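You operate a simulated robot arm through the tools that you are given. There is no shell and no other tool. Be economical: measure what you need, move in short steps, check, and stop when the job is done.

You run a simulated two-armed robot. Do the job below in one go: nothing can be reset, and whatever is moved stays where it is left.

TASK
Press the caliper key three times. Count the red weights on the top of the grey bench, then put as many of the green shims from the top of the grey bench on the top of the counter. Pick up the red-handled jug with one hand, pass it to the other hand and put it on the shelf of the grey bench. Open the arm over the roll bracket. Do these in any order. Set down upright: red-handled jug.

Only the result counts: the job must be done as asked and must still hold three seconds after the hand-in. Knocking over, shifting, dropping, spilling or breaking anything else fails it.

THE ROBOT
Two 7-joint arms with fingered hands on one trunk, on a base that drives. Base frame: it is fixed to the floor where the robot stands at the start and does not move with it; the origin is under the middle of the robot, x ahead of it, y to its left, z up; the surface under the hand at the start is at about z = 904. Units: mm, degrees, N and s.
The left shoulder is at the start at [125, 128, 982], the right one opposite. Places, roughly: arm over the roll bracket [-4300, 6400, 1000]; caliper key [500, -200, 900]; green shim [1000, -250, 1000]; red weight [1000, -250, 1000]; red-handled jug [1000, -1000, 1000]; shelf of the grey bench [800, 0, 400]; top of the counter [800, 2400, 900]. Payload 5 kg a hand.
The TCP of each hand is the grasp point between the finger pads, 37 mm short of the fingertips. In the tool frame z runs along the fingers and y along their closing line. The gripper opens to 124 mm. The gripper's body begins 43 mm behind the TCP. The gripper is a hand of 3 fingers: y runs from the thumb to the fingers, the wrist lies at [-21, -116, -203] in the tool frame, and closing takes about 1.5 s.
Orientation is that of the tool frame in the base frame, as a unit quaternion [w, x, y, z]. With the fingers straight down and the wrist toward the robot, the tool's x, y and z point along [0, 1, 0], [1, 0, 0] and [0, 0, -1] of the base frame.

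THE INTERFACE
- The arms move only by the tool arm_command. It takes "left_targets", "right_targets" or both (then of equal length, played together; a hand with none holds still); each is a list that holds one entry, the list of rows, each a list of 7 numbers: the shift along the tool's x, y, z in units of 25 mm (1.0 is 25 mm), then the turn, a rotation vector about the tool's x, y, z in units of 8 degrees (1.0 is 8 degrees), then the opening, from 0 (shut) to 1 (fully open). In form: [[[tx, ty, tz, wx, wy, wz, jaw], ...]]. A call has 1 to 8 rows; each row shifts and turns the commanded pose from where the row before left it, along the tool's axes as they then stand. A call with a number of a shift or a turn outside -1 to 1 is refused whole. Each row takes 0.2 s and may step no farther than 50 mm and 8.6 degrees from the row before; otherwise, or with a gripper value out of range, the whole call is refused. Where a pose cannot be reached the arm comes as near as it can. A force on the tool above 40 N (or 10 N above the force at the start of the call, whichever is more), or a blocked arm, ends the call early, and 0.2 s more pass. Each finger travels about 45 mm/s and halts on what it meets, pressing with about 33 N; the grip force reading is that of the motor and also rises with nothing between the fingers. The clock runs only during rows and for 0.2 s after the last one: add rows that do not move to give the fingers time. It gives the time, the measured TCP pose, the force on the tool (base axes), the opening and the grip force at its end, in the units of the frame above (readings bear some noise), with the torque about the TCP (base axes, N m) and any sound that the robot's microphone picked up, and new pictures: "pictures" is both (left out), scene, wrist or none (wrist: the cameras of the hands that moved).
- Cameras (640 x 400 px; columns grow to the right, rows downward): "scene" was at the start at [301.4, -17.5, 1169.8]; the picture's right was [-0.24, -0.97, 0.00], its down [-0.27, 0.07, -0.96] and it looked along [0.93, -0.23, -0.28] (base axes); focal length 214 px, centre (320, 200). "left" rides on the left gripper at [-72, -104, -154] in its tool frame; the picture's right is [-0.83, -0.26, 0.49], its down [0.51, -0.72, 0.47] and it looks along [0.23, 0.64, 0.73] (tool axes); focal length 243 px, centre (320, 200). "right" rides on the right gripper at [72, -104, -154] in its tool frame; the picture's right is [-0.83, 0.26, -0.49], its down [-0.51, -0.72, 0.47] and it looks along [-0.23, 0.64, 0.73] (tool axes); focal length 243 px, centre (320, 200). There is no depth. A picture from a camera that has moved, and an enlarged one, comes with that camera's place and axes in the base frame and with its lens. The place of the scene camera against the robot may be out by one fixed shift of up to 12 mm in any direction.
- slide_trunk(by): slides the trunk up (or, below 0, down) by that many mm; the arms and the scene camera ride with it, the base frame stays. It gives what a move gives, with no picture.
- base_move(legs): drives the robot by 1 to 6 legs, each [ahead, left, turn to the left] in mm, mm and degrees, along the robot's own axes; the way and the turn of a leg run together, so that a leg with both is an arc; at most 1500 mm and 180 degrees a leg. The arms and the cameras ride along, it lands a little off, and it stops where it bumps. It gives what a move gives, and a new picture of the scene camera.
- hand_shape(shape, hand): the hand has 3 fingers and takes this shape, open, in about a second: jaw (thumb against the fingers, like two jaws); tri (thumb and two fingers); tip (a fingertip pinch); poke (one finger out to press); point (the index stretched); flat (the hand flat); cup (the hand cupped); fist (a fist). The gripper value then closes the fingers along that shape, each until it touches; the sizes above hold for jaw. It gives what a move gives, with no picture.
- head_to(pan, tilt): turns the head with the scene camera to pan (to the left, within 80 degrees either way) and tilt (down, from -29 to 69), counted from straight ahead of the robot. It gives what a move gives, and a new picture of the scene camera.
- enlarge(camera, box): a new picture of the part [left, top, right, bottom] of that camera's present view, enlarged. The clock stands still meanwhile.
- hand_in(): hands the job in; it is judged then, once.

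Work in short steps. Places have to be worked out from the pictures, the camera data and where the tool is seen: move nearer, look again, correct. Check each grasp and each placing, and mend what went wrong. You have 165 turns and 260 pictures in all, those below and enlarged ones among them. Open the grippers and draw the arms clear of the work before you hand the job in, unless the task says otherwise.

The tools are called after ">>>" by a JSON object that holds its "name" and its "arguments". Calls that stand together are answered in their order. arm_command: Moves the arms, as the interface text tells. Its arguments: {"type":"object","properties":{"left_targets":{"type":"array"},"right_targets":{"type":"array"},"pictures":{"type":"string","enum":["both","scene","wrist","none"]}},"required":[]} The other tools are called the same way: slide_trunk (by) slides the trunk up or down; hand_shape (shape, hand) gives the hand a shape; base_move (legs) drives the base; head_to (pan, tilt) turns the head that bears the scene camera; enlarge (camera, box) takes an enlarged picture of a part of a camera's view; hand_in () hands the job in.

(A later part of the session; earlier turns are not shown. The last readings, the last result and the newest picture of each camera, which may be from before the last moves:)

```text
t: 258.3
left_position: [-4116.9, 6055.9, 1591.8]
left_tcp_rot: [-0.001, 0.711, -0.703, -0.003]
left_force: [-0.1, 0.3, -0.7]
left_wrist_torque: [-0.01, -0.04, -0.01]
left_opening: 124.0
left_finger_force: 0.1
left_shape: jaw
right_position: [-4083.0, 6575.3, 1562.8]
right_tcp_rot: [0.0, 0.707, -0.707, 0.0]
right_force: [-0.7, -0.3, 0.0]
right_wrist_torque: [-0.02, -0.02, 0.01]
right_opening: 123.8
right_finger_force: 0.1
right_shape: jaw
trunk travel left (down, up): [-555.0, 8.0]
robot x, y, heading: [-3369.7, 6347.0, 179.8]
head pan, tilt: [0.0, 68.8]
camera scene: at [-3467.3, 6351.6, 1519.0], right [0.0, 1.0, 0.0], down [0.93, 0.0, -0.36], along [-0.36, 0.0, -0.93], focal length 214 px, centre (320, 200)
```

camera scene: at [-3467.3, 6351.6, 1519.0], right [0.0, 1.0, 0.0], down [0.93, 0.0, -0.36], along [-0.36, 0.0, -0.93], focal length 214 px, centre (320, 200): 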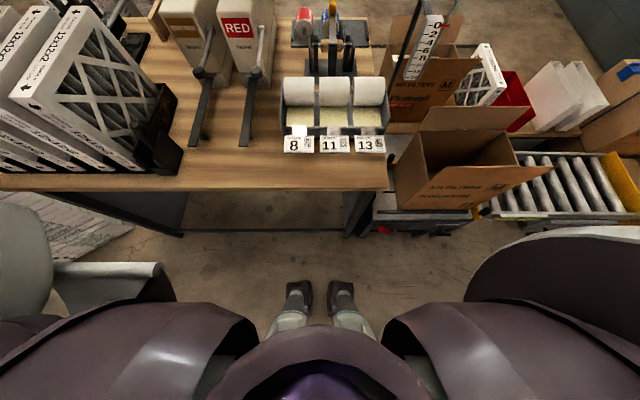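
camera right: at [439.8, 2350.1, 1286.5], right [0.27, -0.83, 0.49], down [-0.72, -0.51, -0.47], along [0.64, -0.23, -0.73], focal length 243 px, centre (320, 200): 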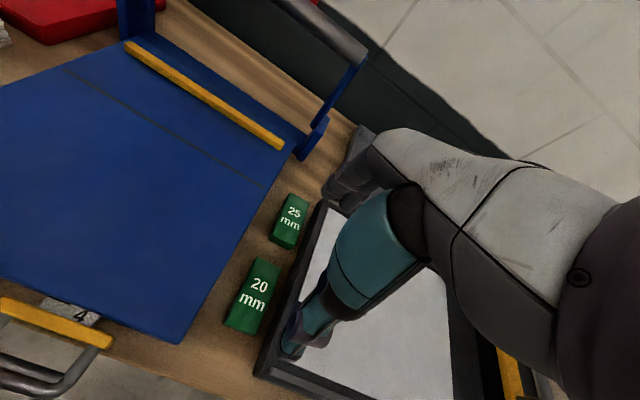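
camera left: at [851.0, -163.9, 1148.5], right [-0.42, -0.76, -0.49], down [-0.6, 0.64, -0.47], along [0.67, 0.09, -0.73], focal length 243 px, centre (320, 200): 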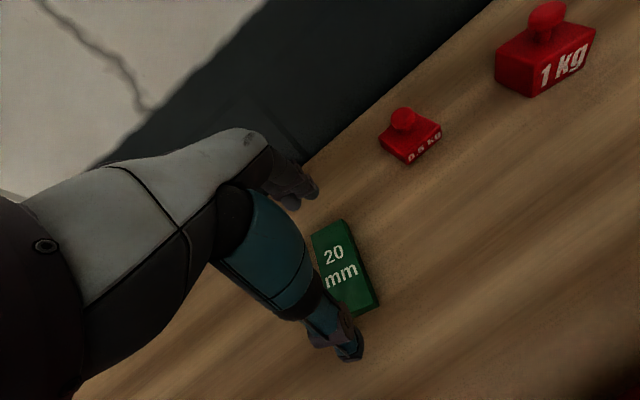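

It is a legged robot with ample knee room under the desk. I retract the left arm up and back (to keep it off the filter boards), then move 100 mm closer and lower the trunk to about +150.

>>> {"name": "arm_command", "arguments": {"left_targets": [[[0, -1, -0.4, 0, 0, 0, 1], [0, -1, -0.4, 0, 0, 0, 1], [0, -1, -0.4, 0, 0, 0, 1], [0, -1, -0.4, 0, 0, 0, 1], [0, -1, -0.4, 0, 0, 0, 1], [0, -1, -0.4, 0, 0, 0, 1], [0, -1, -0.4, 0, 0, 0, 1], [0, -1, -0.4, 0, 0, 0, 1]]], "pictures": "none"}}

>>> {"name": "slide_trunk", "arguments": {"by": -200}}

>>> {"name": "head_to", "arguments": {"pan": 30, "tilt": 45}}

```text
t: 260.1
left_position: [-3910.4, 6057.5, 1672.2]
left_tcp_rot: [0.001, 0.711, -0.703, -0.004]
left_force: [0.5, -0.7, 1.0]
left_wrist_torque: [-0.03, 0.03, 0.0]
left_opening: 123.6
left_finger_force: 0.0
left_shape: jaw
right_position: [-4079.2, 6574.7, 1565.6]
right_tcp_rot: [-0.002, -0.707, 0.708, 0.002]
right_force: [0.8, -0.5, -0.3]
right_wrist_torque: [0.02, 0.03, 0.0]
right_opening: 123.4
right_finger_force: 0.1
right_shape: jaw
trunk travel left (down, up): [-555.0, 8.0]
robot x, y, heading: [-3366.5, 6343.5, 179.8]
head pan, tilt: [0.0, 68.8]
```

```text
t: 262.3
left_position: [-3914.1, 6058.0, 1473.0]
left_tcp_rot: [0.0, 0.711, -0.703, -0.004]
left_force: [1.0, -0.4, 1.0]
left_wrist_torque: [0.0, -0.01, 0.0]
left_opening: 123.8
left_finger_force: 0.1
left_shape: jaw
right_position: [-4081.5, 6574.6, 1364.0]
right_tcp_rot: [-0.002, -0.706, 0.708, 0.001]
right_force: [0.6, 0.5, -0.7]
right_wrist_torque: [-0.03, 0.01, 0.03]
right_opening: 123.8
right_finger_force: 0.0
right_shape: jaw
trunk travel left (down, up): [-355.0, 208.0]
robot x, y, heading: [-3367.6, 6348.6, 179.9]
head pan, tilt: [0.0, 68.8]
```

```text
t: 263.2
left_position: [-3914.2, 6058.8, 1471.5]
left_tcp_rot: [0.001, 0.711, -0.703, -0.003]
left_force: [-0.2, 0.0, -0.1]
left_wrist_torque: [-0.02, 0.02, 0.0]
left_opening: 123.6
left_finger_force: 0.0
left_shape: jaw
right_position: [-4082.2, 6574.5, 1364.0]
right_tcp_rot: [0.001, 0.707, -0.707, 0.0]
right_force: [0.4, -0.3, 0.5]
right_wrist_torque: [-0.02, -0.01, 0.0]
right_opening: 123.6
right_finger_force: 0.0
right_shape: jaw
trunk travel left (down, up): [-355.0, 208.0]
robot x, y, heading: [-3368.8, 6346.4, 179.9]
head pan, tilt: [30.0, 45.0]
camera scene: at [-3598.6, 6311.3, 1317.2], right [-0.5, 0.87, 0.0], down [0.61, 0.35, -0.71], along [-0.61, -0.35, -0.71], focal length 214 px, centre (320, 200)
```

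scene: 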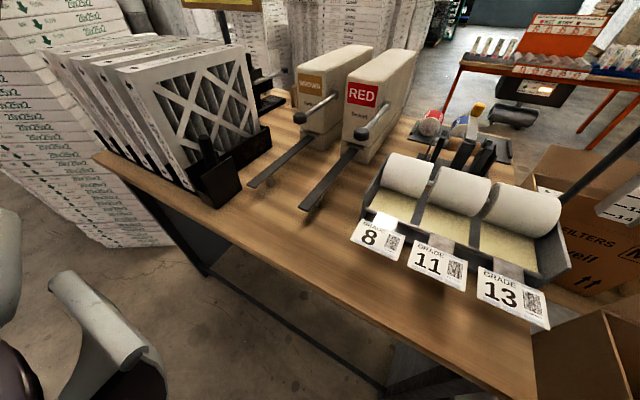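

Left arm is clear. I step 90 mm forward and look at the bracket.

>>> {"name": "base_move", "arguments": {"legs": [[90, 0, 0]]}}

>>> {"name": "head_to", "arguments": {"pan": -5, "tilt": 25}}

>>> {"name": "enlarge", "arguments": {"camera": "scene", "box": [250, 120, 410, 260]}}

>>> {"name": "enlarge", "arguments": {"camera": "right", "box": [0, 0, 640, 400]}}

```text
t: 264.4
left_position: [-3999.1, 6059.1, 1473.7]
left_tcp_rot: [0.003, 0.712, -0.703, -0.004]
left_force: [0.5, -0.7, -0.3]
left_wrist_torque: [-0.03, 0.06, 0.01]
left_opening: 123.9
left_finger_force: 0.0
left_shape: jaw
right_position: [-4165.3, 6574.8, 1367.8]
right_tcp_rot: [0.002, 0.708, -0.707, -0.003]
right_force: [0.6, 0.9, 0.1]
right_wrist_torque: [0.02, 0.07, 0.01]
right_opening: 123.5
right_finger_force: 0.0
right_shape: jaw
trunk travel left (down, up): [-355.0, 208.0]
robot x, y, heading: [-3456.9, 6347.7, 179.8]
head pan, tilt: [30.0, 45.0]
camera scene: at [-3683.7, 6311.4, 1318.2], right [-0.5, 0.87, 0.0], down [0.61, 0.35, -0.71], along [-0.62, -0.35, -0.7], focal length 214 px, centre (320, 200)
```

scene: 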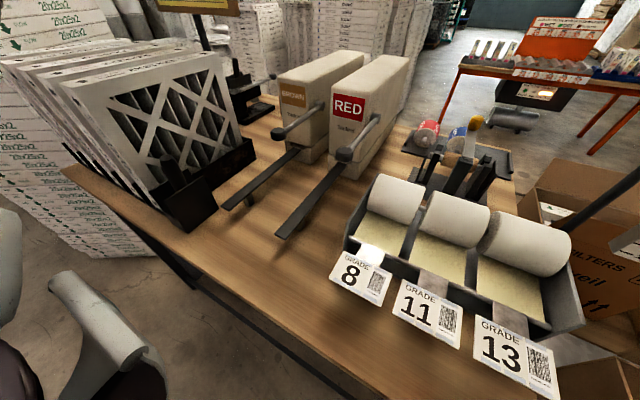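

```text
t: 265.4
left_position: [-4002.5, 6058.5, 1472.7]
left_tcp_rot: [0.001, 0.711, -0.704, -0.003]
left_force: [2.2, -0.2, 0.1]
left_wrist_torque: [0.0, 0.03, 0.02]
left_opening: 123.7
left_finger_force: 0.1
left_shape: jaw
right_position: [-4169.4, 6574.7, 1365.6]
right_tcp_rot: [-0.001, -0.707, 0.707, 0.002]
right_force: [-0.4, -0.2, 0.2]
right_wrist_torque: [0.04, 0.03, -0.01]
right_opening: 123.7
right_finger_force: 0.1
right_shape: jaw
trunk travel left (down, up): [-355.0, 208.0]
robot x, y, heading: [-3457.2, 6347.6, 179.7]
head pan, tilt: [-5.0, 25.0]
camera scene: at [-3708.3, 6360.2, 1348.0], right [0.09, 1.0, 0.0], down [0.42, -0.04, -0.91], along [-0.9, 0.08, -0.42], focal length 214 px, centre (320, 200)
```

scene: 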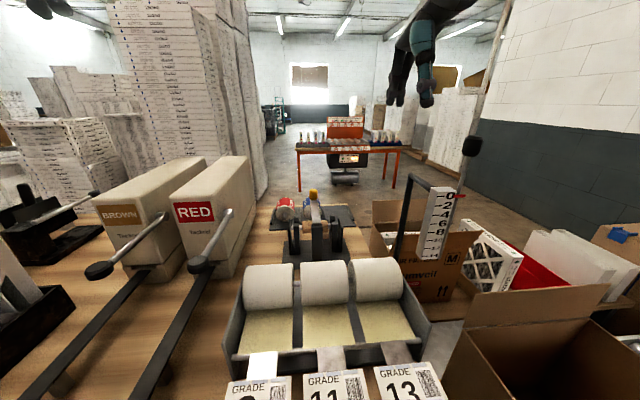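

```text
2.86 times, centred on (330, 190) of scene
camera zoom: at [-3708.3, 6360.2, 1348.0], right [0.09, 1.0, 0.0], down [0.42, -0.04, -0.91], along [-0.9, 0.08, -0.42], focal length 613 px, centre (291, 229)
```

zoom: 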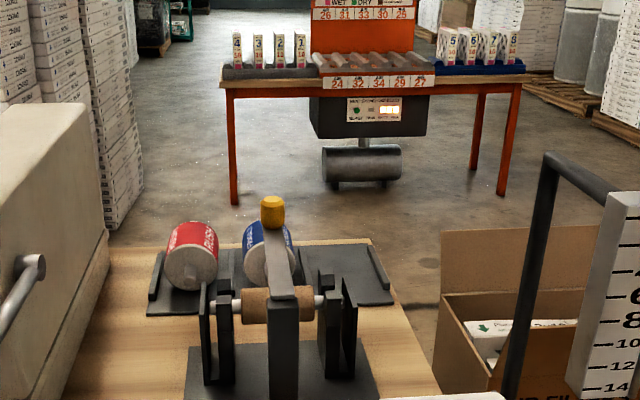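

```text
1.00 times, centred on (320, 200) of right (not enlarged: the box is as wide or as high as the picture)
camera zoom: at [-4064.8, 6501.7, 1518.6], right [-0.26, 0.83, 0.49], down [0.72, 0.51, -0.47], along [-0.64, 0.23, -0.73], focal length 243 px, centre (320, 200)
```

zoom: 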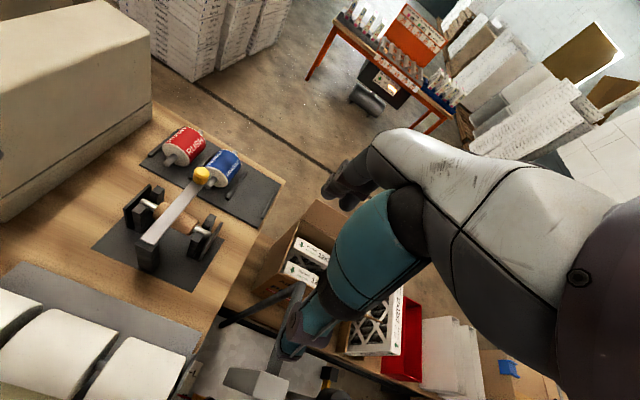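

Clear view: hinge ≈[-4206, 6391, 1040], knob ≈[-4365, 6390, 1057]. I bring the right hand above the knob at z≈1265.

>>> {"name": "arm_command", "arguments": {"right_targets": [[[0.92, 0.8, 0.5, 0, 0, 0, 1], [0.92, 0.8, 0.5, 0, 0, 0, 1], [0.92, 0.8, 0.5, 0, 0, 0, 1], [0.92, 0.8, 0.5, 0, 0, 0, 1], [0.92, 0.8, 0.5, 0, 0, 0, 1], [0.92, 0.8, 0.5, 0, 0, 0, 1], [0.92, 0.8, 0.5, 0, 0, 0, 1], [0.92, 0.8, 0.5, 0, 0, 0, 1]]]}}

```text
t: 267.2
left_position: [-4000.6, 6058.6, 1473.0]
left_tcp_rot: [0.002, 0.711, -0.703, -0.004]
left_force: [0.0, 0.0, 0.1]
left_wrist_torque: [0.01, 0.03, -0.04]
left_opening: 123.7
left_finger_force: 0.1
left_shape: jaw
right_position: [-4287.5, 6437.7, 1290.8]
right_tcp_rot: [-0.002, -0.706, 0.708, 0.002]
right_force: [-0.2, -0.6, 0.5]
right_wrist_torque: [0.0, 0.01, 0.0]
right_opening: 124.1
right_finger_force: 0.1
right_shape: jaw
right hand out of reach, approached as far as the arm can: row 7, 8
trunk travel left (down, up): [-355.0, 208.0]
robot x, y, heading: [-3458.2, 6346.1, 179.8]
head pan, tilt: [-5.0, 25.0]
camera scene: at [-3707.1, 6359.9, 1348.3], right [0.09, 1.0, 0.0], down [0.42, -0.04, -0.91], along [-0.9, 0.08, -0.42], focal length 214 px, centre (320, 200)
camera right: at [-4183.3, 6364.2, 1444.2], right [-0.26, 0.83, 0.49], down [0.72, 0.51, -0.48], along [-0.65, 0.23, -0.73], focal length 243 px, centre (320, 200)
```

scene: 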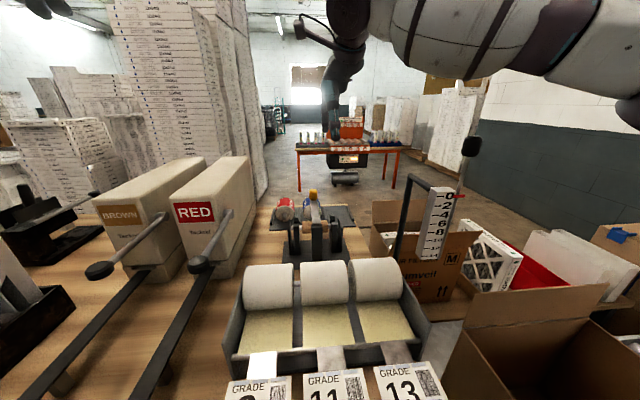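
right: 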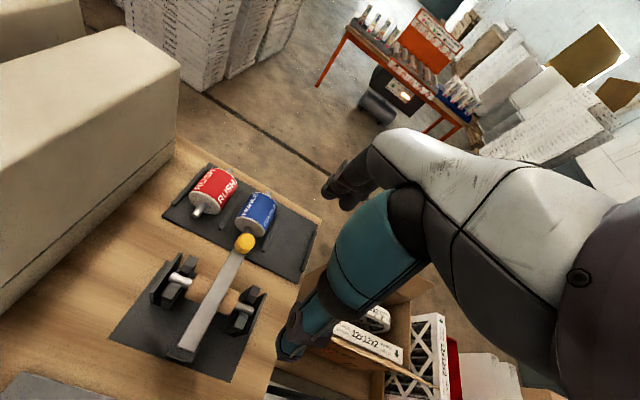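

At this height the cross-body reach is short. I pull the hand up, right and back, then turn the robot 12° left so the knob lies in the right arm's best sector.

>>> {"name": "arm_command", "arguments": {"right_targets": [[[-1, -0.6, -0.5, 0, 0, 0, 1], [-1, -0.6, -0.5, 0, 0, 0, 1], [-1, -0.6, -0.5, 0, 0, 0, 1], [-1, -0.6, -0.5, 0, 0, 0, 1], [-1, -0.6, -0.5, 0, 0, 0, 1], [-1, -0.6, 0, 0, 0, 0, 1], [-1, -0.6, 0, 0, 0, 0, 1]]], "pictures": "none"}}

>>> {"name": "base_move", "arguments": {"legs": [[0, 0, 12]]}}

```text
t: 268.8
left_position: [-4001.5, 6061.4, 1471.9]
left_tcp_rot: [0.002, 0.711, -0.703, -0.003]
left_force: [0.1, 0.2, -0.4]
left_wrist_torque: [-0.06, 0.06, 0.0]
left_opening: 123.8
left_finger_force: 0.1
left_shape: jaw
right_position: [-4181.9, 6613.5, 1353.6]
right_tcp_rot: [-0.001, -0.707, 0.707, 0.001]
right_force: [-0.1, -0.1, 1.0]
right_wrist_torque: [0.0, -0.01, 0.02]
right_opening: 123.6
right_finger_force: 0.0
right_shape: jaw
trunk travel left (down, up): [-355.0, 208.0]
robot x, y, heading: [-3459.1, 6344.2, 179.8]
head pan, tilt: [-5.0, 25.0]
```

```text
t: 269.9
left_position: [-3932.7, 5954.8, 1472.3]
left_tcp_rot: [0.001, 0.78, -0.626, -0.003]
left_force: [0.1, 0.5, 0.0]
left_wrist_torque: [-0.02, 0.01, 0.01]
left_opening: 123.7
left_finger_force: 0.2
left_shape: jaw
right_position: [-4224.6, 6459.9, 1351.9]
right_tcp_rot: [0.002, 0.776, -0.631, -0.001]
right_force: [-0.5, 0.7, 0.2]
right_wrist_torque: [0.01, 0.0, 0.0]
right_opening: 123.9
right_finger_force: 0.1
right_shape: jaw
trunk travel left (down, up): [-355.0, 208.0]
robot x, y, heading: [-3456.6, 6345.1, -168.2]
head pan, tilt: [-5.0, 25.0]
camera scene: at [-3705.7, 6309.9, 1347.8], right [-0.12, 0.99, 0.0], down [0.42, 0.05, -0.91], along [-0.9, -0.11, -0.42], focal length 214 px, centre (320, 200)
```

scene: 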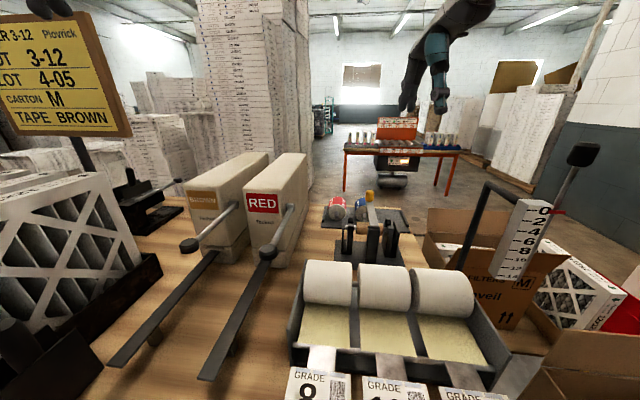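

Now I yaw the hand to align with the bar and move over the knob to z≈1180.

>>> {"name": "arm_command", "arguments": {"right_targets": [[[0, 0, 1, 0, 0, 0.8, 1], [0, 0, 1, 0, 0, 0.7, 1], [0.47, 0.9, 0.8, 0, 0, 0, 1], [0.47, 0.9, 0.8, 0, 0, 0, 1], [0.47, 0.9, 0.8, 0, 0, 0, 1], [0.47, 0.9, 0.8, 0, 0, 0, 1], [0.47, 0.9, 0.8, 0, 0, 0, 1], [0.47, 0.9, 0.8, 0, 0, 0, 1]]]}}

```text
t: 271.7
left_position: [-3935.6, 5953.8, 1470.4]
left_tcp_rot: [0.0, 0.779, -0.627, -0.003]
left_force: [-0.3, -0.3, 0.2]
left_wrist_torque: [-0.01, -0.06, 0.0]
left_opening: 124.1
left_finger_force: 0.0
left_shape: jaw
right_position: [-4361.9, 6388.5, 1183.0]
right_tcp_rot: [-0.001, -0.706, 0.708, 0.0]
right_force: [-0.3, 0.8, -1.1]
right_wrist_torque: [0.04, -0.01, 0.04]
right_opening: 124.0
right_finger_force: 0.1
right_shape: jaw
trunk travel left (down, up): [-355.0, 208.0]
robot x, y, heading: [-3457.5, 6348.8, -168.5]
head pan, tilt: [-5.0, 25.0]
camera scene: at [-3707.9, 6309.1, 1347.4], right [-0.12, 0.99, 0.0], down [0.42, 0.05, -0.91], along [-0.9, -0.11, -0.42], focal length 214 px, centre (320, 200)
camera right: at [-4258.0, 6314.3, 1335.9], right [-0.26, 0.83, 0.49], down [0.72, 0.5, -0.47], along [-0.64, 0.23, -0.73], focal length 243 px, centre (320, 200)
```

scene: 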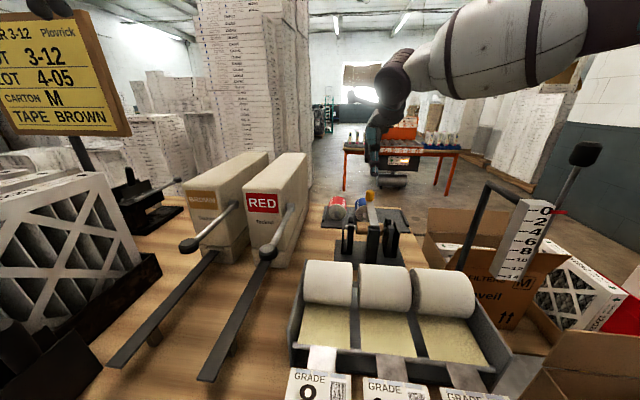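
right: 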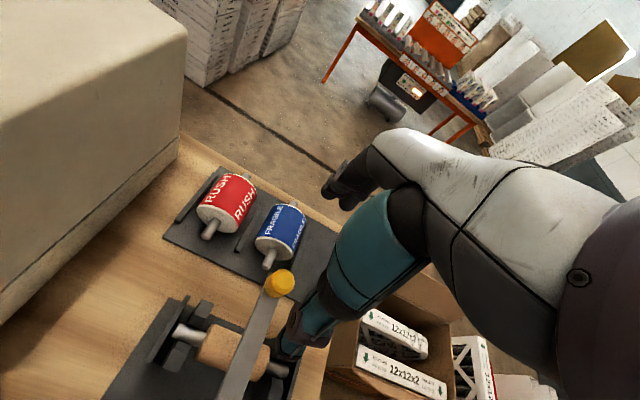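

Aligned over the knob (~[-4357, 6388]). I narrow the jaw and descend to z≈1088.

>>> {"name": "arm_command", "arguments": {"right_targets": [[[0, -0.15, 0.9, 0, 0, 0, 0.7], [0, 0, 1, 0, 0, 0, 0.7], [0, 0, 1, 0, 0, 0, 0.7], [0, 0, 0.8, 0, 0, 0, 0.7], [0, 0, 0, 0, 0, 0, 0.7]]]}}

>>> {"name": "enlarge", "arguments": {"camera": "scene", "box": [320, 120, 460, 260]}}

>>> {"name": "enlarge", "arguments": {"camera": "right", "box": [220, 170, 400, 390]}}

```text
t: 272.9
left_position: [-3932.5, 5953.5, 1471.7]
left_tcp_rot: [0.001, 0.779, -0.627, -0.002]
left_force: [0.4, -0.3, 0.0]
left_wrist_torque: [-0.02, 0.01, -0.03]
left_opening: 124.0
left_finger_force: 0.1
left_shape: jaw
right_position: [-4356.5, 6387.8, 1090.7]
right_tcp_rot: [-0.002, -0.706, 0.709, 0.001]
right_force: [0.3, -0.2, -0.3]
right_wrist_torque: [0.0, 0.0, -0.02]
right_opening: 87.1
right_finger_force: 0.0
right_shape: jaw
trunk travel left (down, up): [-355.0, 208.0]
robot x, y, heading: [-3457.0, 6347.2, -168.5]
head pan, tilt: [-5.0, 25.0]
camera scene: at [-3705.4, 6309.1, 1347.9], right [-0.12, 0.99, 0.0], down [0.42, 0.05, -0.91], along [-0.9, -0.11, -0.42], focal length 214 px, centre (320, 200)
camera right: at [-4252.3, 6313.7, 1243.8], right [-0.26, 0.83, 0.49], down [0.72, 0.5, -0.47], along [-0.64, 0.23, -0.73], focal length 243 px, centre (320, 200)
```

scene: 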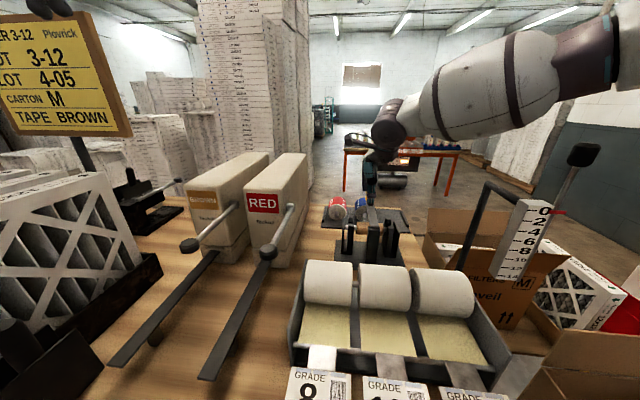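
right: 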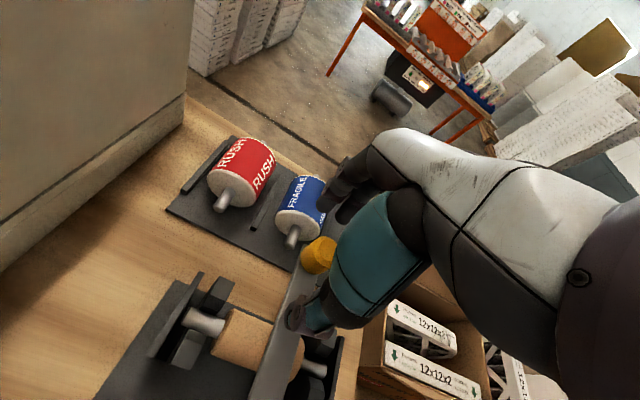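

```text
2.86 times, centred on (390, 190) of scene
camera zoom: at [-3705.4, 6309.1, 1347.9], right [-0.12, 0.99, 0.0], down [0.42, 0.05, -0.91], along [-0.9, -0.11, -0.42], focal length 613 px, centre (120, 229)
```

zoom: 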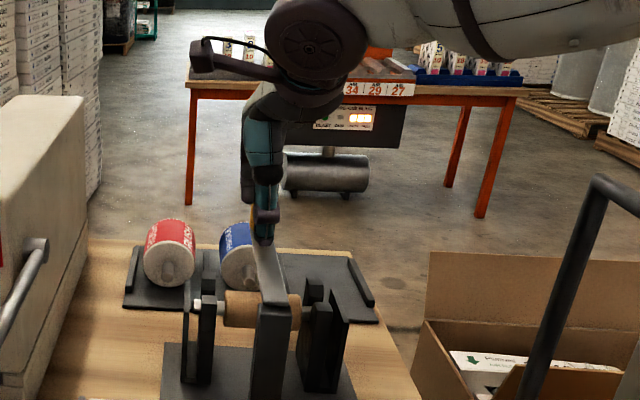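

```text
1.82 times, centred on (310, 280) of right
camera zoom: at [-4252.3, 6313.7, 1243.8], right [-0.26, 0.83, 0.49], down [0.72, 0.5, -0.47], along [-0.64, 0.23, -0.73], focal length 441 px, centre (338, 54)
```

zoom: 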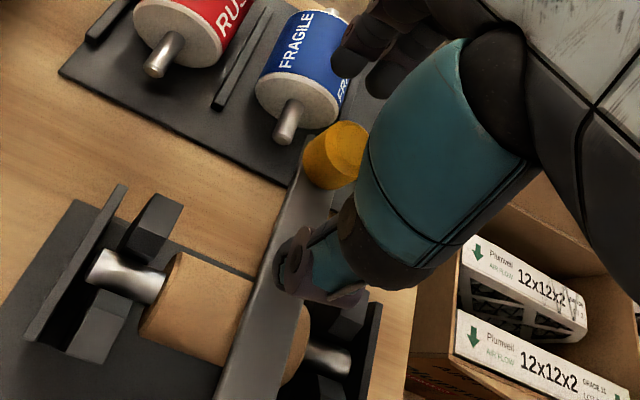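

Knob is between fingers and thumb. I lower 6 mm more and close.

>>> {"name": "arm_command", "arguments": {"right_targets": [[[0, 0, 0.15, 0, 0, 0, 0.7], [0, 0, 0.1, 0, 0, 0, 0.5], [0, 0, 0, 0, 0, 0, 0], [0, 0, 0, 0, 0, 0, 0], [0, 0, 0, 0, 0, 0, 0], [0, 0, 0, 0, 0, 0, 0], [0, 0, 0, 0, 0, 0, 0]]], "pictures": "wrist"}}

```text
t: 274.5
left_position: [-3932.9, 5953.1, 1472.1]
left_tcp_rot: [0.001, 0.78, -0.626, -0.002]
left_force: [0.1, 1.0, -0.1]
left_wrist_torque: [-0.02, -0.01, -0.01]
left_opening: 123.7
left_finger_force: 0.1
left_shape: jaw
right_position: [-4356.5, 6386.1, 1083.8]
right_tcp_rot: [-0.003, -0.706, 0.708, 0.001]
right_force: [1.6, -0.9, -1.4]
right_wrist_torque: [0.0, -0.03, 0.02]
right_opening: 18.6
right_finger_force: 32.6
right_shape: jaw
trunk travel left (down, up): [-355.0, 208.0]
robot x, y, heading: [-3458.6, 6346.0, -168.3]
head pan, tilt: [-5.0, 25.0]
camera right: at [-4251.9, 6313.5, 1237.5], right [-0.26, 0.83, 0.49], down [0.72, 0.5, -0.47], along [-0.64, 0.23, -0.73], focal length 243 px, centre (320, 200)
```

right: 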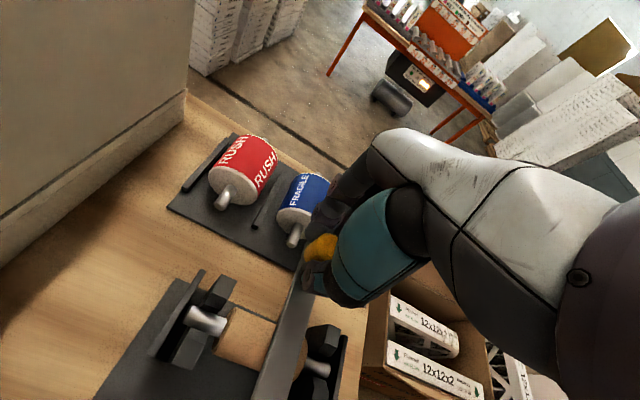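

Gripping the knob (18.6 mm). I start the lifting arc about the hinge with two 8° steps.

>>> {"name": "arm_command", "arguments": {"right_targets": [[[0, -0.22, -0.84, -1, 0, 0, 0], [0, -0.26, -0.84, -1, 0, 0, 0]]]}}

```text
t: 275.1
left_position: [-3931.1, 5953.4, 1472.1]
left_tcp_rot: [0.002, 0.779, -0.627, -0.003]
left_force: [0.4, -0.2, 0.5]
left_wrist_torque: [0.02, 0.02, 0.02]
left_opening: 123.9
left_finger_force: 0.1
left_shape: jaw
right_position: [-4339.8, 6387.6, 1125.8]
right_tcp_rot: [-0.1, -0.699, 0.701, 0.099]
right_force: [12.6, -2.5, -4.7]
right_wrist_torque: [-0.05, -0.4, 0.01]
right_opening: 18.1
right_finger_force: 32.9
right_shape: jaw
trunk travel left (down, up): [-355.0, 208.0]
robot x, y, heading: [-3459.5, 6344.5, -168.3]
head pan, tilt: [-5.0, 25.0]
camera scene: at [-3703.4, 6309.5, 1348.2], right [-0.12, 0.99, 0.0], down [0.42, 0.05, -0.91], along [-0.9, -0.11, -0.42], focal length 214 px, centre (320, 200)
camera right: at [-4196.6, 6313.4, 1244.6], right [-0.11, 0.83, 0.54], down [0.56, 0.5, -0.66], along [-0.82, 0.23, -0.52], focal length 243 px, centre (320, 200)
```

scene: 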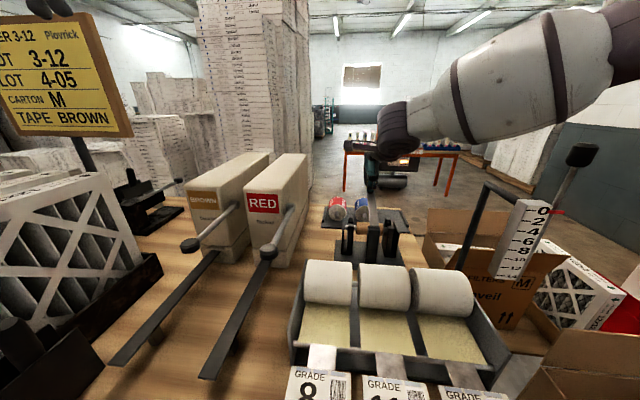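
right: 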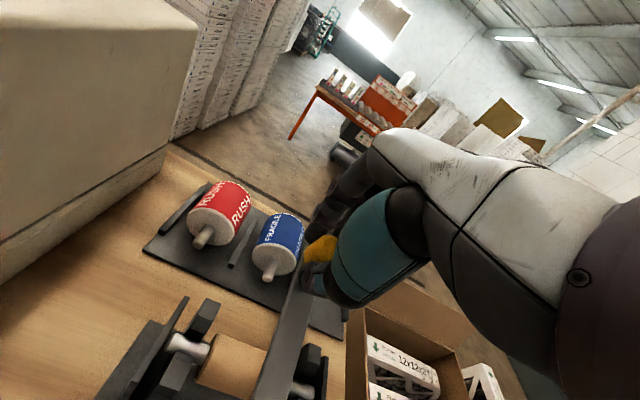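

The bar follows; the +x force suggests a slightly lower hinge, so I pull back a bit more per step.

>>> {"name": "arm_command", "arguments": {"right_targets": [[[0, -0.42, -0.82, -1, 0, 0, 0], [0, -0.34, -0.84, -1, 0, 0, 0]]], "pictures": "wrist"}}

```text
t: 275.7
left_position: [-3933.0, 5953.5, 1472.3]
left_tcp_rot: [0.001, 0.78, -0.626, -0.003]
left_force: [-0.6, 0.1, -0.3]
left_wrist_torque: [0.0, -0.01, 0.03]
left_opening: 123.7
left_finger_force: 0.1
left_shape: jaw
right_position: [-4310.0, 6386.7, 1159.9]
right_tcp_rot: [-0.196, -0.678, 0.681, 0.196]
right_force: [-1.1, -2.8, 1.9]
right_wrist_torque: [-0.07, 0.07, 0.1]
right_opening: 18.1
right_finger_force: 32.6
right_shape: jaw
trunk travel left (down, up): [-355.0, 208.0]
robot x, y, heading: [-3456.0, 6348.3, -168.4]
head pan, tilt: [-5.0, 25.0]
camera right: at [-4139.4, 6313.1, 1233.5], right [0.05, 0.83, 0.55], down [0.36, 0.5, -0.79], along [-0.93, 0.23, -0.28], focal length 243 px, centre (320, 200)
```

right: 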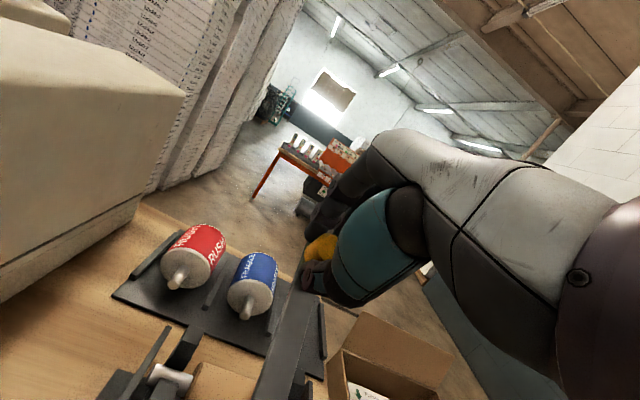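

Forces are low; hinge fits at [-4201, 1041]. I continue four more 8° steps.

>>> {"name": "arm_command", "arguments": {"right_targets": [[[0, -0.3, -0.84, -1, 0, 0, 0], [0, -0.3, -0.84, -1, 0, 0, 0], [0, -0.3, -0.84, -1, 0, 0, 0], [0, -0.3, -0.84, -1, 0, 0, 0]]]}}

```text
t: 276.7
left_position: [-3932.8, 5953.4, 1472.3]
left_tcp_rot: [0.0, 0.779, -0.627, -0.004]
left_force: [0.5, -0.3, -0.7]
left_wrist_torque: [-0.01, 0.0, 0.02]
left_opening: 124.0
left_finger_force: 0.0
left_shape: jaw
right_position: [-4229.0, 6387.8, 1197.5]
right_tcp_rot: [-0.376, -0.598, 0.6, 0.376]
right_force: [-2.8, -5.7, 3.4]
right_wrist_torque: [-0.01, 0.25, 0.16]
right_opening: 18.2
right_finger_force: 33.0
right_shape: jaw
trunk travel left (down, up): [-355.0, 208.0]
robot x, y, heading: [-3457.0, 6345.5, -168.3]
head pan, tilt: [-5.0, 25.0]
camera scene: at [-3705.4, 6308.4, 1347.8], right [-0.12, 0.99, 0.0], down [0.42, 0.05, -0.91], along [-0.9, -0.11, -0.42], focal length 214 px, centre (320, 200)
camera right: at [-4045.9, 6313.0, 1170.2], right [0.33, 0.83, 0.45], down [-0.11, 0.51, -0.86], along [-0.94, 0.24, 0.26], focal length 243 px, centre (320, 200)
```

scene: 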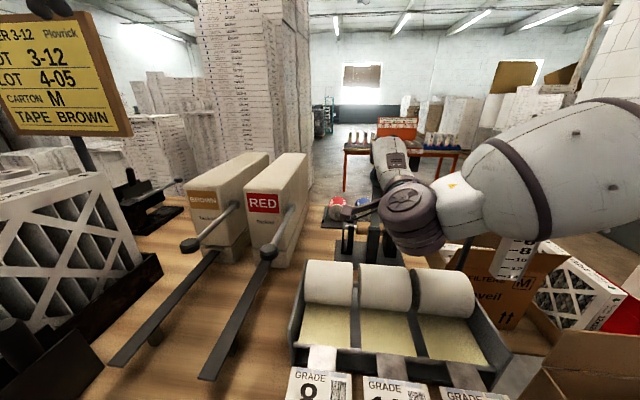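
right: 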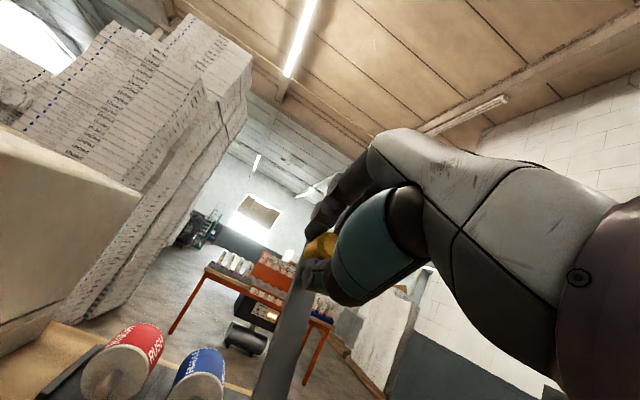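

Bar at ~64°. Two more steps, watching clearance.

>>> {"name": "arm_command", "arguments": {"right_targets": [[[0, -0.3, -0.84, -1, 0, 0, 0], [0, -0.3, -0.84, -1, 0, 0, 0]]]}}

>>> {"name": "enlarge", "arguments": {"camera": "scene", "box": [300, 120, 600, 320]}}

```text
t: 277.3
left_position: [-3932.0, 5952.5, 1471.7]
left_tcp_rot: [0.0, 0.779, -0.627, -0.003]
left_force: [-0.1, 0.1, -0.2]
left_wrist_torque: [0.02, -0.02, -0.03]
left_opening: 123.9
left_finger_force: 0.0
left_shape: jaw
right_position: [-4185.7, 6386.9, 1198.6]
right_tcp_rot: [-0.456, -0.54, 0.541, 0.456]
right_force: [-1.5, -5.4, 3.7]
right_wrist_torque: [0.03, 0.2, 0.13]
right_opening: 18.2
right_finger_force: 33.2
right_shape: jaw
trunk travel left (down, up): [-355.0, 208.0]
robot x, y, heading: [-3459.0, 6345.4, -168.2]
head pan, tilt: [-5.0, 25.0]
camera scene: at [-3705.7, 6308.3, 1347.8], right [-0.12, 0.99, 0.0], down [0.42, 0.05, -0.91], along [-0.9, -0.11, -0.42], focal length 214 px, centre (320, 200)
camera right: at [-4016.6, 6312.6, 1121.9], right [0.44, 0.83, 0.34], down [-0.34, 0.51, -0.79], along [-0.83, 0.24, 0.51], focal length 243 px, centre (320, 200)
```

scene: 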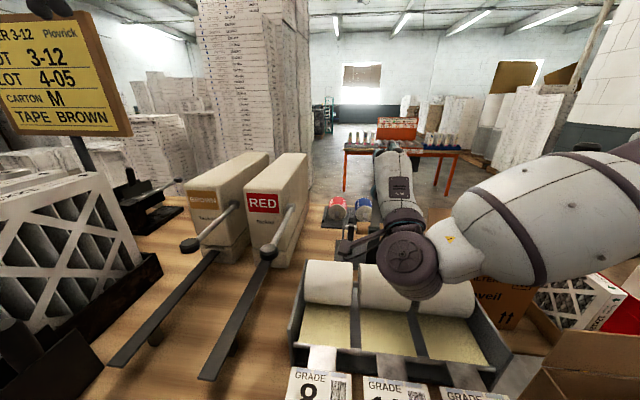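
right: 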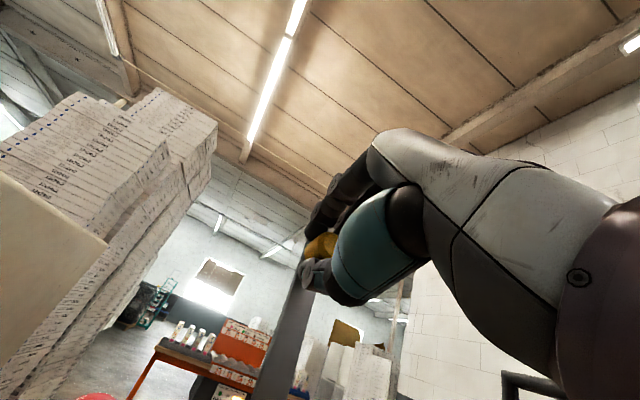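

```text
2.00 times, centred on (450, 220) of scene
camera zoom: at [-3705.7, 6308.3, 1347.8], right [-0.12, 0.99, 0.0], down [0.42, 0.05, -0.91], along [-0.9, -0.11, -0.42], focal length 429 px, centre (60, 160)
```

zoom: 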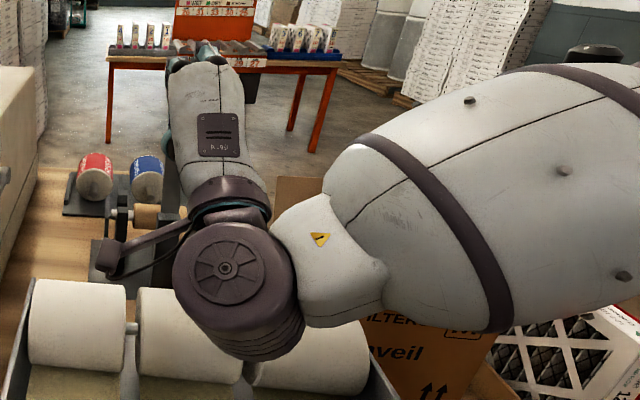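

One more step to ~88°, then I look before releasing.

>>> {"name": "arm_command", "arguments": {"right_targets": [[[0, -0.3, -0.84, -1, 0, 0, 0], [0, -0.15, -0.4, -0.4, 0, 0, 0]]]}}

```text
t: 277.9
left_position: [-3931.9, 5952.9, 1471.9]
left_tcp_rot: [0.001, 0.779, -0.627, -0.003]
left_force: [-0.3, -0.4, -0.1]
left_wrist_torque: [0.01, 0.0, 0.02]
left_opening: 123.7
left_finger_force: 0.1
left_shape: jaw
right_position: [-4152.2, 6385.8, 1191.1]
right_tcp_rot: [-0.506, -0.492, 0.495, 0.507]
right_force: [-1.1, -2.2, 6.0]
right_wrist_torque: [0.03, 0.34, 0.07]
right_opening: 18.0
right_finger_force: 33.2
right_shape: jaw
trunk travel left (down, up): [-355.0, 208.0]
robot x, y, heading: [-3462.9, 6345.6, -168.0]
head pan, tilt: [-5.0, 25.0]
camera scene: at [-3704.7, 6308.8, 1348.0], right [-0.12, 0.99, 0.0], down [0.42, 0.05, -0.91], along [-0.9, -0.11, -0.42], focal length 214 px, centre (320, 200)
camera right: at [-4001.6, 6312.6, 1083.8], right [0.5, 0.83, 0.25], down [-0.49, 0.51, -0.71], along [-0.71, 0.24, 0.66], focal length 243 px, centre (320, 200)
```

scene: 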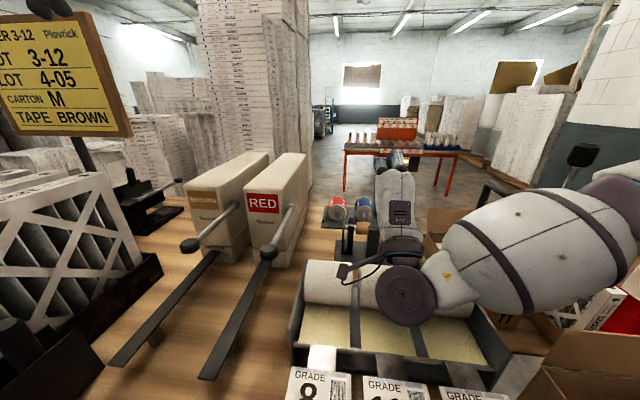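
right: 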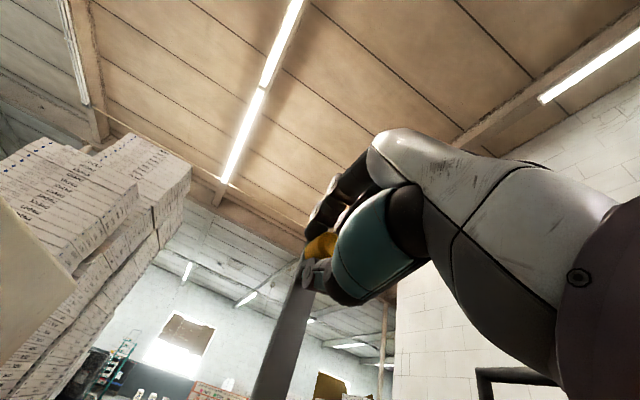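

The bar stands at about 91°. I open the hand and see whether the bar stays.

>>> {"name": "arm_command", "arguments": {"right_targets": [[[0, 0, 0, 0, 0, 0, 0.4], [0, 0, 0, 0, 0, 0, 0.5], [0, 0, 0, 0, 0, 0, 0.5], [0, 0, 0, 0, 0, 0, 0.5]]], "pictures": "wrist"}}

>>> {"name": "enlarge", "arguments": {"camera": "right", "box": [200, 150, 400, 400]}}

```text
t: 278.9
left_position: [-3934.1, 5953.2, 1472.9]
left_tcp_rot: [0.001, 0.78, -0.626, -0.003]
left_force: [0.5, 0.2, 0.6]
left_wrist_torque: [0.03, 0.04, 0.01]
left_opening: 123.8
left_finger_force: 0.1
left_shape: jaw
right_position: [-4152.7, 6386.7, 1190.2]
right_tcp_rot: [-0.505, -0.492, 0.495, 0.507]
right_force: [-0.3, -0.3, -0.3]
right_wrist_torque: [-0.02, 0.01, -0.02]
right_opening: 61.3
right_finger_force: 0.1
right_shape: jaw
trunk travel left (down, up): [-355.0, 208.0]
robot x, y, heading: [-3457.5, 6345.4, -168.2]
head pan, tilt: [-5.0, 25.0]
camera right: at [-4002.4, 6312.9, 1083.4], right [0.5, 0.83, 0.25], down [-0.49, 0.51, -0.71], along [-0.72, 0.24, 0.66], focal length 243 px, centre (320, 200)
```

right: 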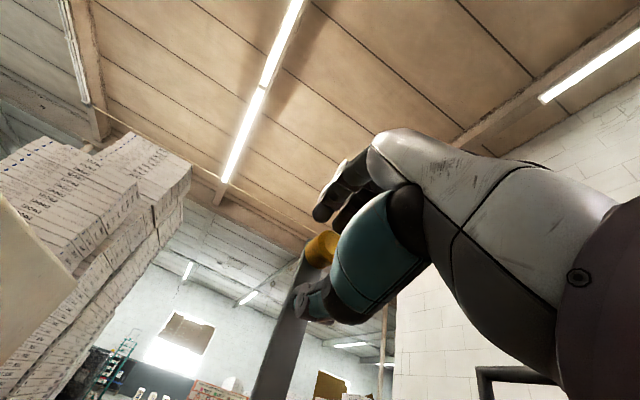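

```text
1.60 times, centred on (300, 275) of right
camera zoom: at [-4002.4, 6312.9, 1083.4], right [0.5, 0.83, 0.25], down [-0.49, 0.51, -0.71], along [-0.72, 0.24, 0.66], focal length 388 px, centre (352, 80)
```

zoom: 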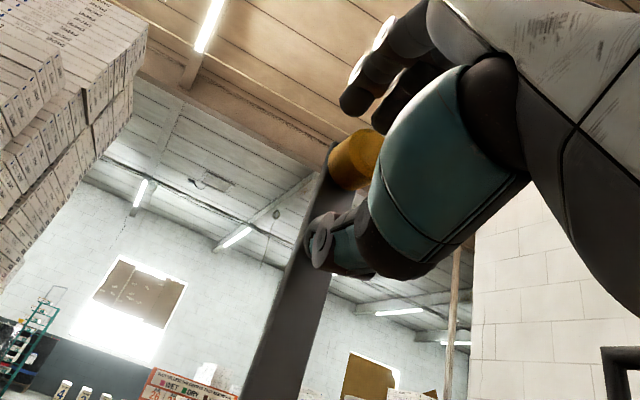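

The bar stays up. I back the hand straight off 100 mm, then check the bar.

>>> {"name": "arm_command", "arguments": {"right_targets": [[[0, 0, -0.6, 0, 0, 0, 0.6], [0, 0, -0.8, 0, 0, 0, 0.6], [0, 0, -0.8, 0, 0, 0, 0.6], [0, 0, -0.9, 0, 0, 0, 0.6], [0, 0.3, -0.9, 0, 0, 0, 0.6], [0, 1, 0, 0, 0, 0, 0.6], [0, 1, 0, 0, 0, 0, 0.6]]]}}

```text
t: 280.5
left_position: [-3931.5, 5952.7, 1472.5]
left_tcp_rot: [0.001, 0.779, -0.627, -0.003]
left_force: [-0.6, -0.4, 0.2]
left_wrist_torque: [-0.01, -0.02, -0.01]
left_opening: 123.9
left_finger_force: 0.0
left_shape: jaw
right_position: [-4104.0, 6368.8, 1229.6]
right_tcp_rot: [-0.505, -0.492, 0.496, 0.507]
right_force: [-1.2, 0.3, -0.2]
right_wrist_torque: [0.02, -0.02, 0.0]
right_opening: 74.2
right_finger_force: 0.0
right_shape: jaw
right hand out of reach, approached as far as the arm can: row 3, 4, 5, 6, 7
trunk travel left (down, up): [-355.0, 208.0]
robot x, y, heading: [-3457.9, 6345.2, -168.3]
head pan, tilt: [-5.0, 25.0]
camera scene: at [-3705.0, 6308.9, 1347.9], right [-0.12, 0.99, 0.0], down [0.42, 0.05, -0.91], along [-0.9, -0.11, -0.42], focal length 214 px, centre (320, 200)
camera right: at [-3952.8, 6293.6, 1122.6], right [0.5, 0.83, 0.25], down [-0.49, 0.51, -0.71], along [-0.71, 0.24, 0.66], focal length 243 px, centre (320, 200)
```

scene: 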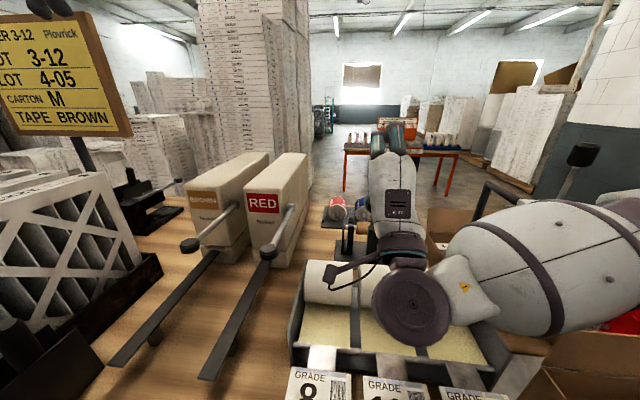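
right: 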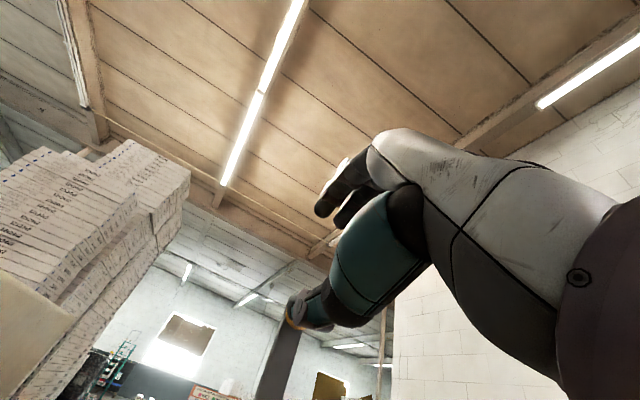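

Hand is off the knob. I drive the robot straight back (+x) 400 mm and check the bracket.

>>> {"name": "base_move", "arguments": {"legs": [[-390, 82, 0]]}}

>>> {"name": "enlarge", "arguments": {"camera": "scene", "box": [240, 120, 480, 290]}}

```text
t: 283.0
left_position: [-3533.8, 5949.2, 1471.4]
left_tcp_rot: [0.001, 0.781, -0.624, -0.003]
left_force: [-0.2, -0.2, 0.2]
left_wrist_torque: [0.02, -0.05, -0.02]
left_opening: 123.9
left_finger_force: 0.0
left_shape: jaw
right_position: [-3706.9, 6363.7, 1227.8]
right_tcp_rot: [0.507, 0.494, -0.494, -0.505]
right_force: [-0.5, 0.3, 0.7]
right_wrist_torque: [-0.04, 0.03, 0.01]
right_opening: 74.3
right_finger_force: 0.1
right_shape: jaw
trunk travel left (down, up): [-355.0, 208.0]
robot x, y, heading: [-3061.3, 6345.5, -167.9]
head pan, tilt: [-5.0, 25.0]
camera scene: at [-3308.7, 6306.8, 1347.6], right [-0.12, 0.99, 0.0], down [0.42, 0.05, -0.91], along [-0.9, -0.11, -0.42], focal length 214 px, centre (320, 200)
```

scene: 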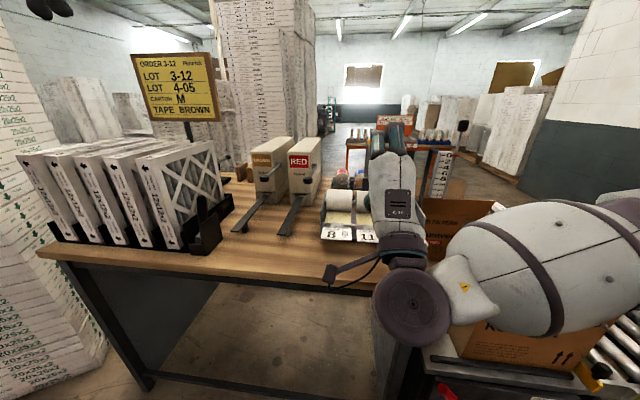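

```text
2.35 times, centred on (360, 205) of scene
camera zoom: at [-3308.7, 6306.8, 1347.6], right [-0.12, 0.99, 0.0], down [0.42, 0.05, -0.91], along [-0.9, -0.11, -0.42], focal length 505 px, centre (226, 188)
```

zoom: 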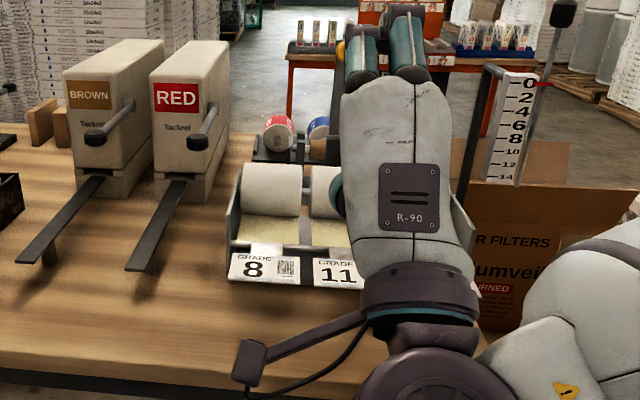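

The knob is seen upright at left of my hand. I back away further and restore the hand's downward pose.

>>> {"name": "base_move", "arguments": {"legs": [[-400, 85, 0]]}}

>>> {"name": "arm_command", "arguments": {"right_targets": [[[-0.3, 0.5, -0.4, 1, 0, 0, 1], [-0.3, 0.5, -0.4, 1, 0, 0, 1], [-0.3, 0.5, -0.4, 1, 0, 0, 1], [-0.3, 0.5, -0.4, 1, 0, 0, 1], [-0.3, 0.3, -0.4, 1, 0, 0, 1], [-0.3, 0.3, -0.4, 1, 0, 0, 1], [-0.3, 0, -0.4, 1, 0, 0, 1], [-0.3, 0, -0.4, 1, 0, 0, 1]]], "pictures": "none"}}

>>> {"name": "arm_command", "arguments": {"right_targets": [[[-0.5, 0, -0.4, 1, 0, -0.5, 1], [-0.5, 0, -0.4, 1, 0, -0.5, 1], [-0.5, 0, -0.4, 1, 0, -0.5, 1], [-0.5, 0, -0.2, 0.4, 0, 0, 1]]], "pictures": "scene"}}

>>> {"name": "enlarge", "arguments": {"camera": "scene", "box": [240, 120, 480, 270]}}

```text
t: 285.5
left_position: [-3128.0, 5950.7, 1471.3]
left_tcp_rot: [0.0, 0.78, -0.626, -0.003]
left_force: [-0.5, 0.4, 0.0]
left_wrist_torque: [-0.02, 0.01, 0.01]
left_opening: 123.9
left_finger_force: 0.1
left_shape: jaw
right_position: [-3299.0, 6365.1, 1228.6]
right_tcp_rot: [0.506, 0.494, -0.495, -0.505]
right_force: [-0.3, 0.6, 0.4]
right_wrist_torque: [0.02, -0.03, 0.01]
right_opening: 74.0
right_finger_force: 0.0
right_shape: jaw
trunk travel left (down, up): [-355.0, 208.0]
robot x, y, heading: [-2656.7, 6343.9, -168.1]
head pan, tilt: [-5.0, 25.0]
camera scene: at [-2901.3, 6307.3, 1347.6], right [-0.12, 0.99, 0.0], down [0.42, 0.05, -0.91], along [-0.9, -0.11, -0.42], focal length 214 px, centre (320, 200)
```

scene: 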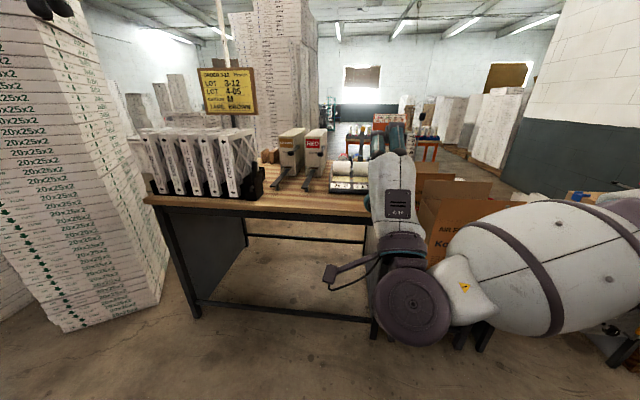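

```text
t: 287.3
left_position: [-3125.4, 5952.2, 1471.6]
left_tcp_rot: [0.001, 0.78, -0.625, -0.003]
left_force: [0.1, 0.0, 0.1]
left_wrist_torque: [-0.01, 0.0, 0.0]
left_opening: 123.7
left_finger_force: 0.0
left_shape: jaw
right_position: [-3297.0, 6400.3, 1326.5]
right_tcp_rot: [0.168, 0.687, -0.687, -0.166]
right_force: [1.2, 0.8, 0.3]
right_wrist_torque: [0.02, 0.0, 0.03]
right_opening: 123.9
right_finger_force: 0.0
right_shape: jaw
right hand out of reach, approached as far as the arm can: row 1, 2, 3
trunk travel left (down, up): [-355.0, 208.0]
robot x, y, heading: [-2649.8, 6344.7, -168.3]
head pan, tilt: [-5.0, 25.0]
```

```text
refused: row 1 steps farther than a row can; nothing moved
```

```text
2.67 times, centred on (360, 195) of scene
camera zoom: at [-2899.1, 6307.2, 1348.1], right [-0.12, 0.99, 0.0], down [0.42, 0.05, -0.91], along [-0.9, -0.11, -0.42], focal length 572 px, centre (213, 213)
```

zoom: 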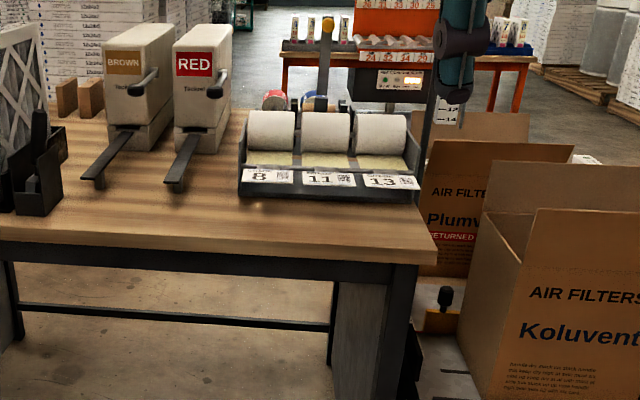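

The bar stands upright with the knob on top, and it holds. Now I finish levelling the right hand (27° tilt left, 12° yaw).

>>> {"name": "arm_command", "arguments": {"right_targets": [[[-0.3, 0, -0.3, 1, 0, 0, 1], [-0.3, 0, -0.3, 1, 0, 0, 1], [-0.3, 0, -0.3, 1, 0, 0, 1], [-0.3, 0, 0, 0.35, 0, 0, 1], [-0.3, 0, 0, 0, 0, -0.75, 1], [-0.3, 0, 0, 0, 0, -0.75, 1]]], "pictures": "scene"}}

```text
t: 288.7
left_position: [-3126.8, 5953.2, 1471.3]
left_tcp_rot: [0.001, 0.781, -0.625, -0.002]
left_force: [0.3, -0.2, -0.3]
left_wrist_torque: [-0.03, -0.02, -0.01]
left_opening: 123.7
left_finger_force: 0.2
left_shape: jaw
right_position: [-3291.3, 6444.6, 1347.2]
right_tcp_rot: [0.005, 0.777, -0.63, -0.004]
right_force: [0.3, 0.7, -0.8]
right_wrist_torque: [-0.03, 0.0, 0.01]
right_opening: 123.7
right_finger_force: 0.0
right_shape: jaw
trunk travel left (down, up): [-355.0, 208.0]
robot x, y, heading: [-2656.9, 6344.4, -168.2]
head pan, tilt: [-5.0, 25.0]
camera scene: at [-2900.2, 6308.2, 1347.9], right [-0.12, 0.99, 0.0], down [0.42, 0.05, -0.91], along [-0.9, -0.11, -0.42], focal length 214 px, centre (320, 200)
```

scene: 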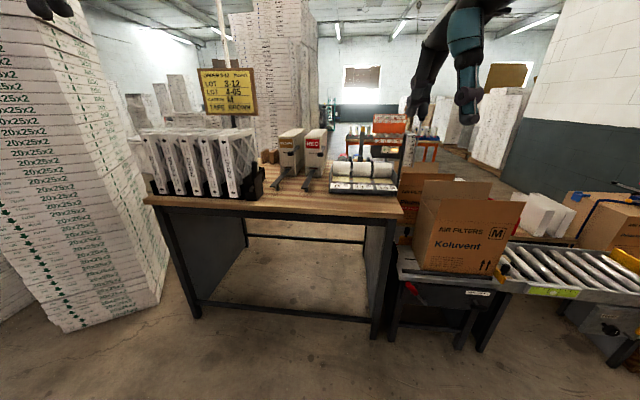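

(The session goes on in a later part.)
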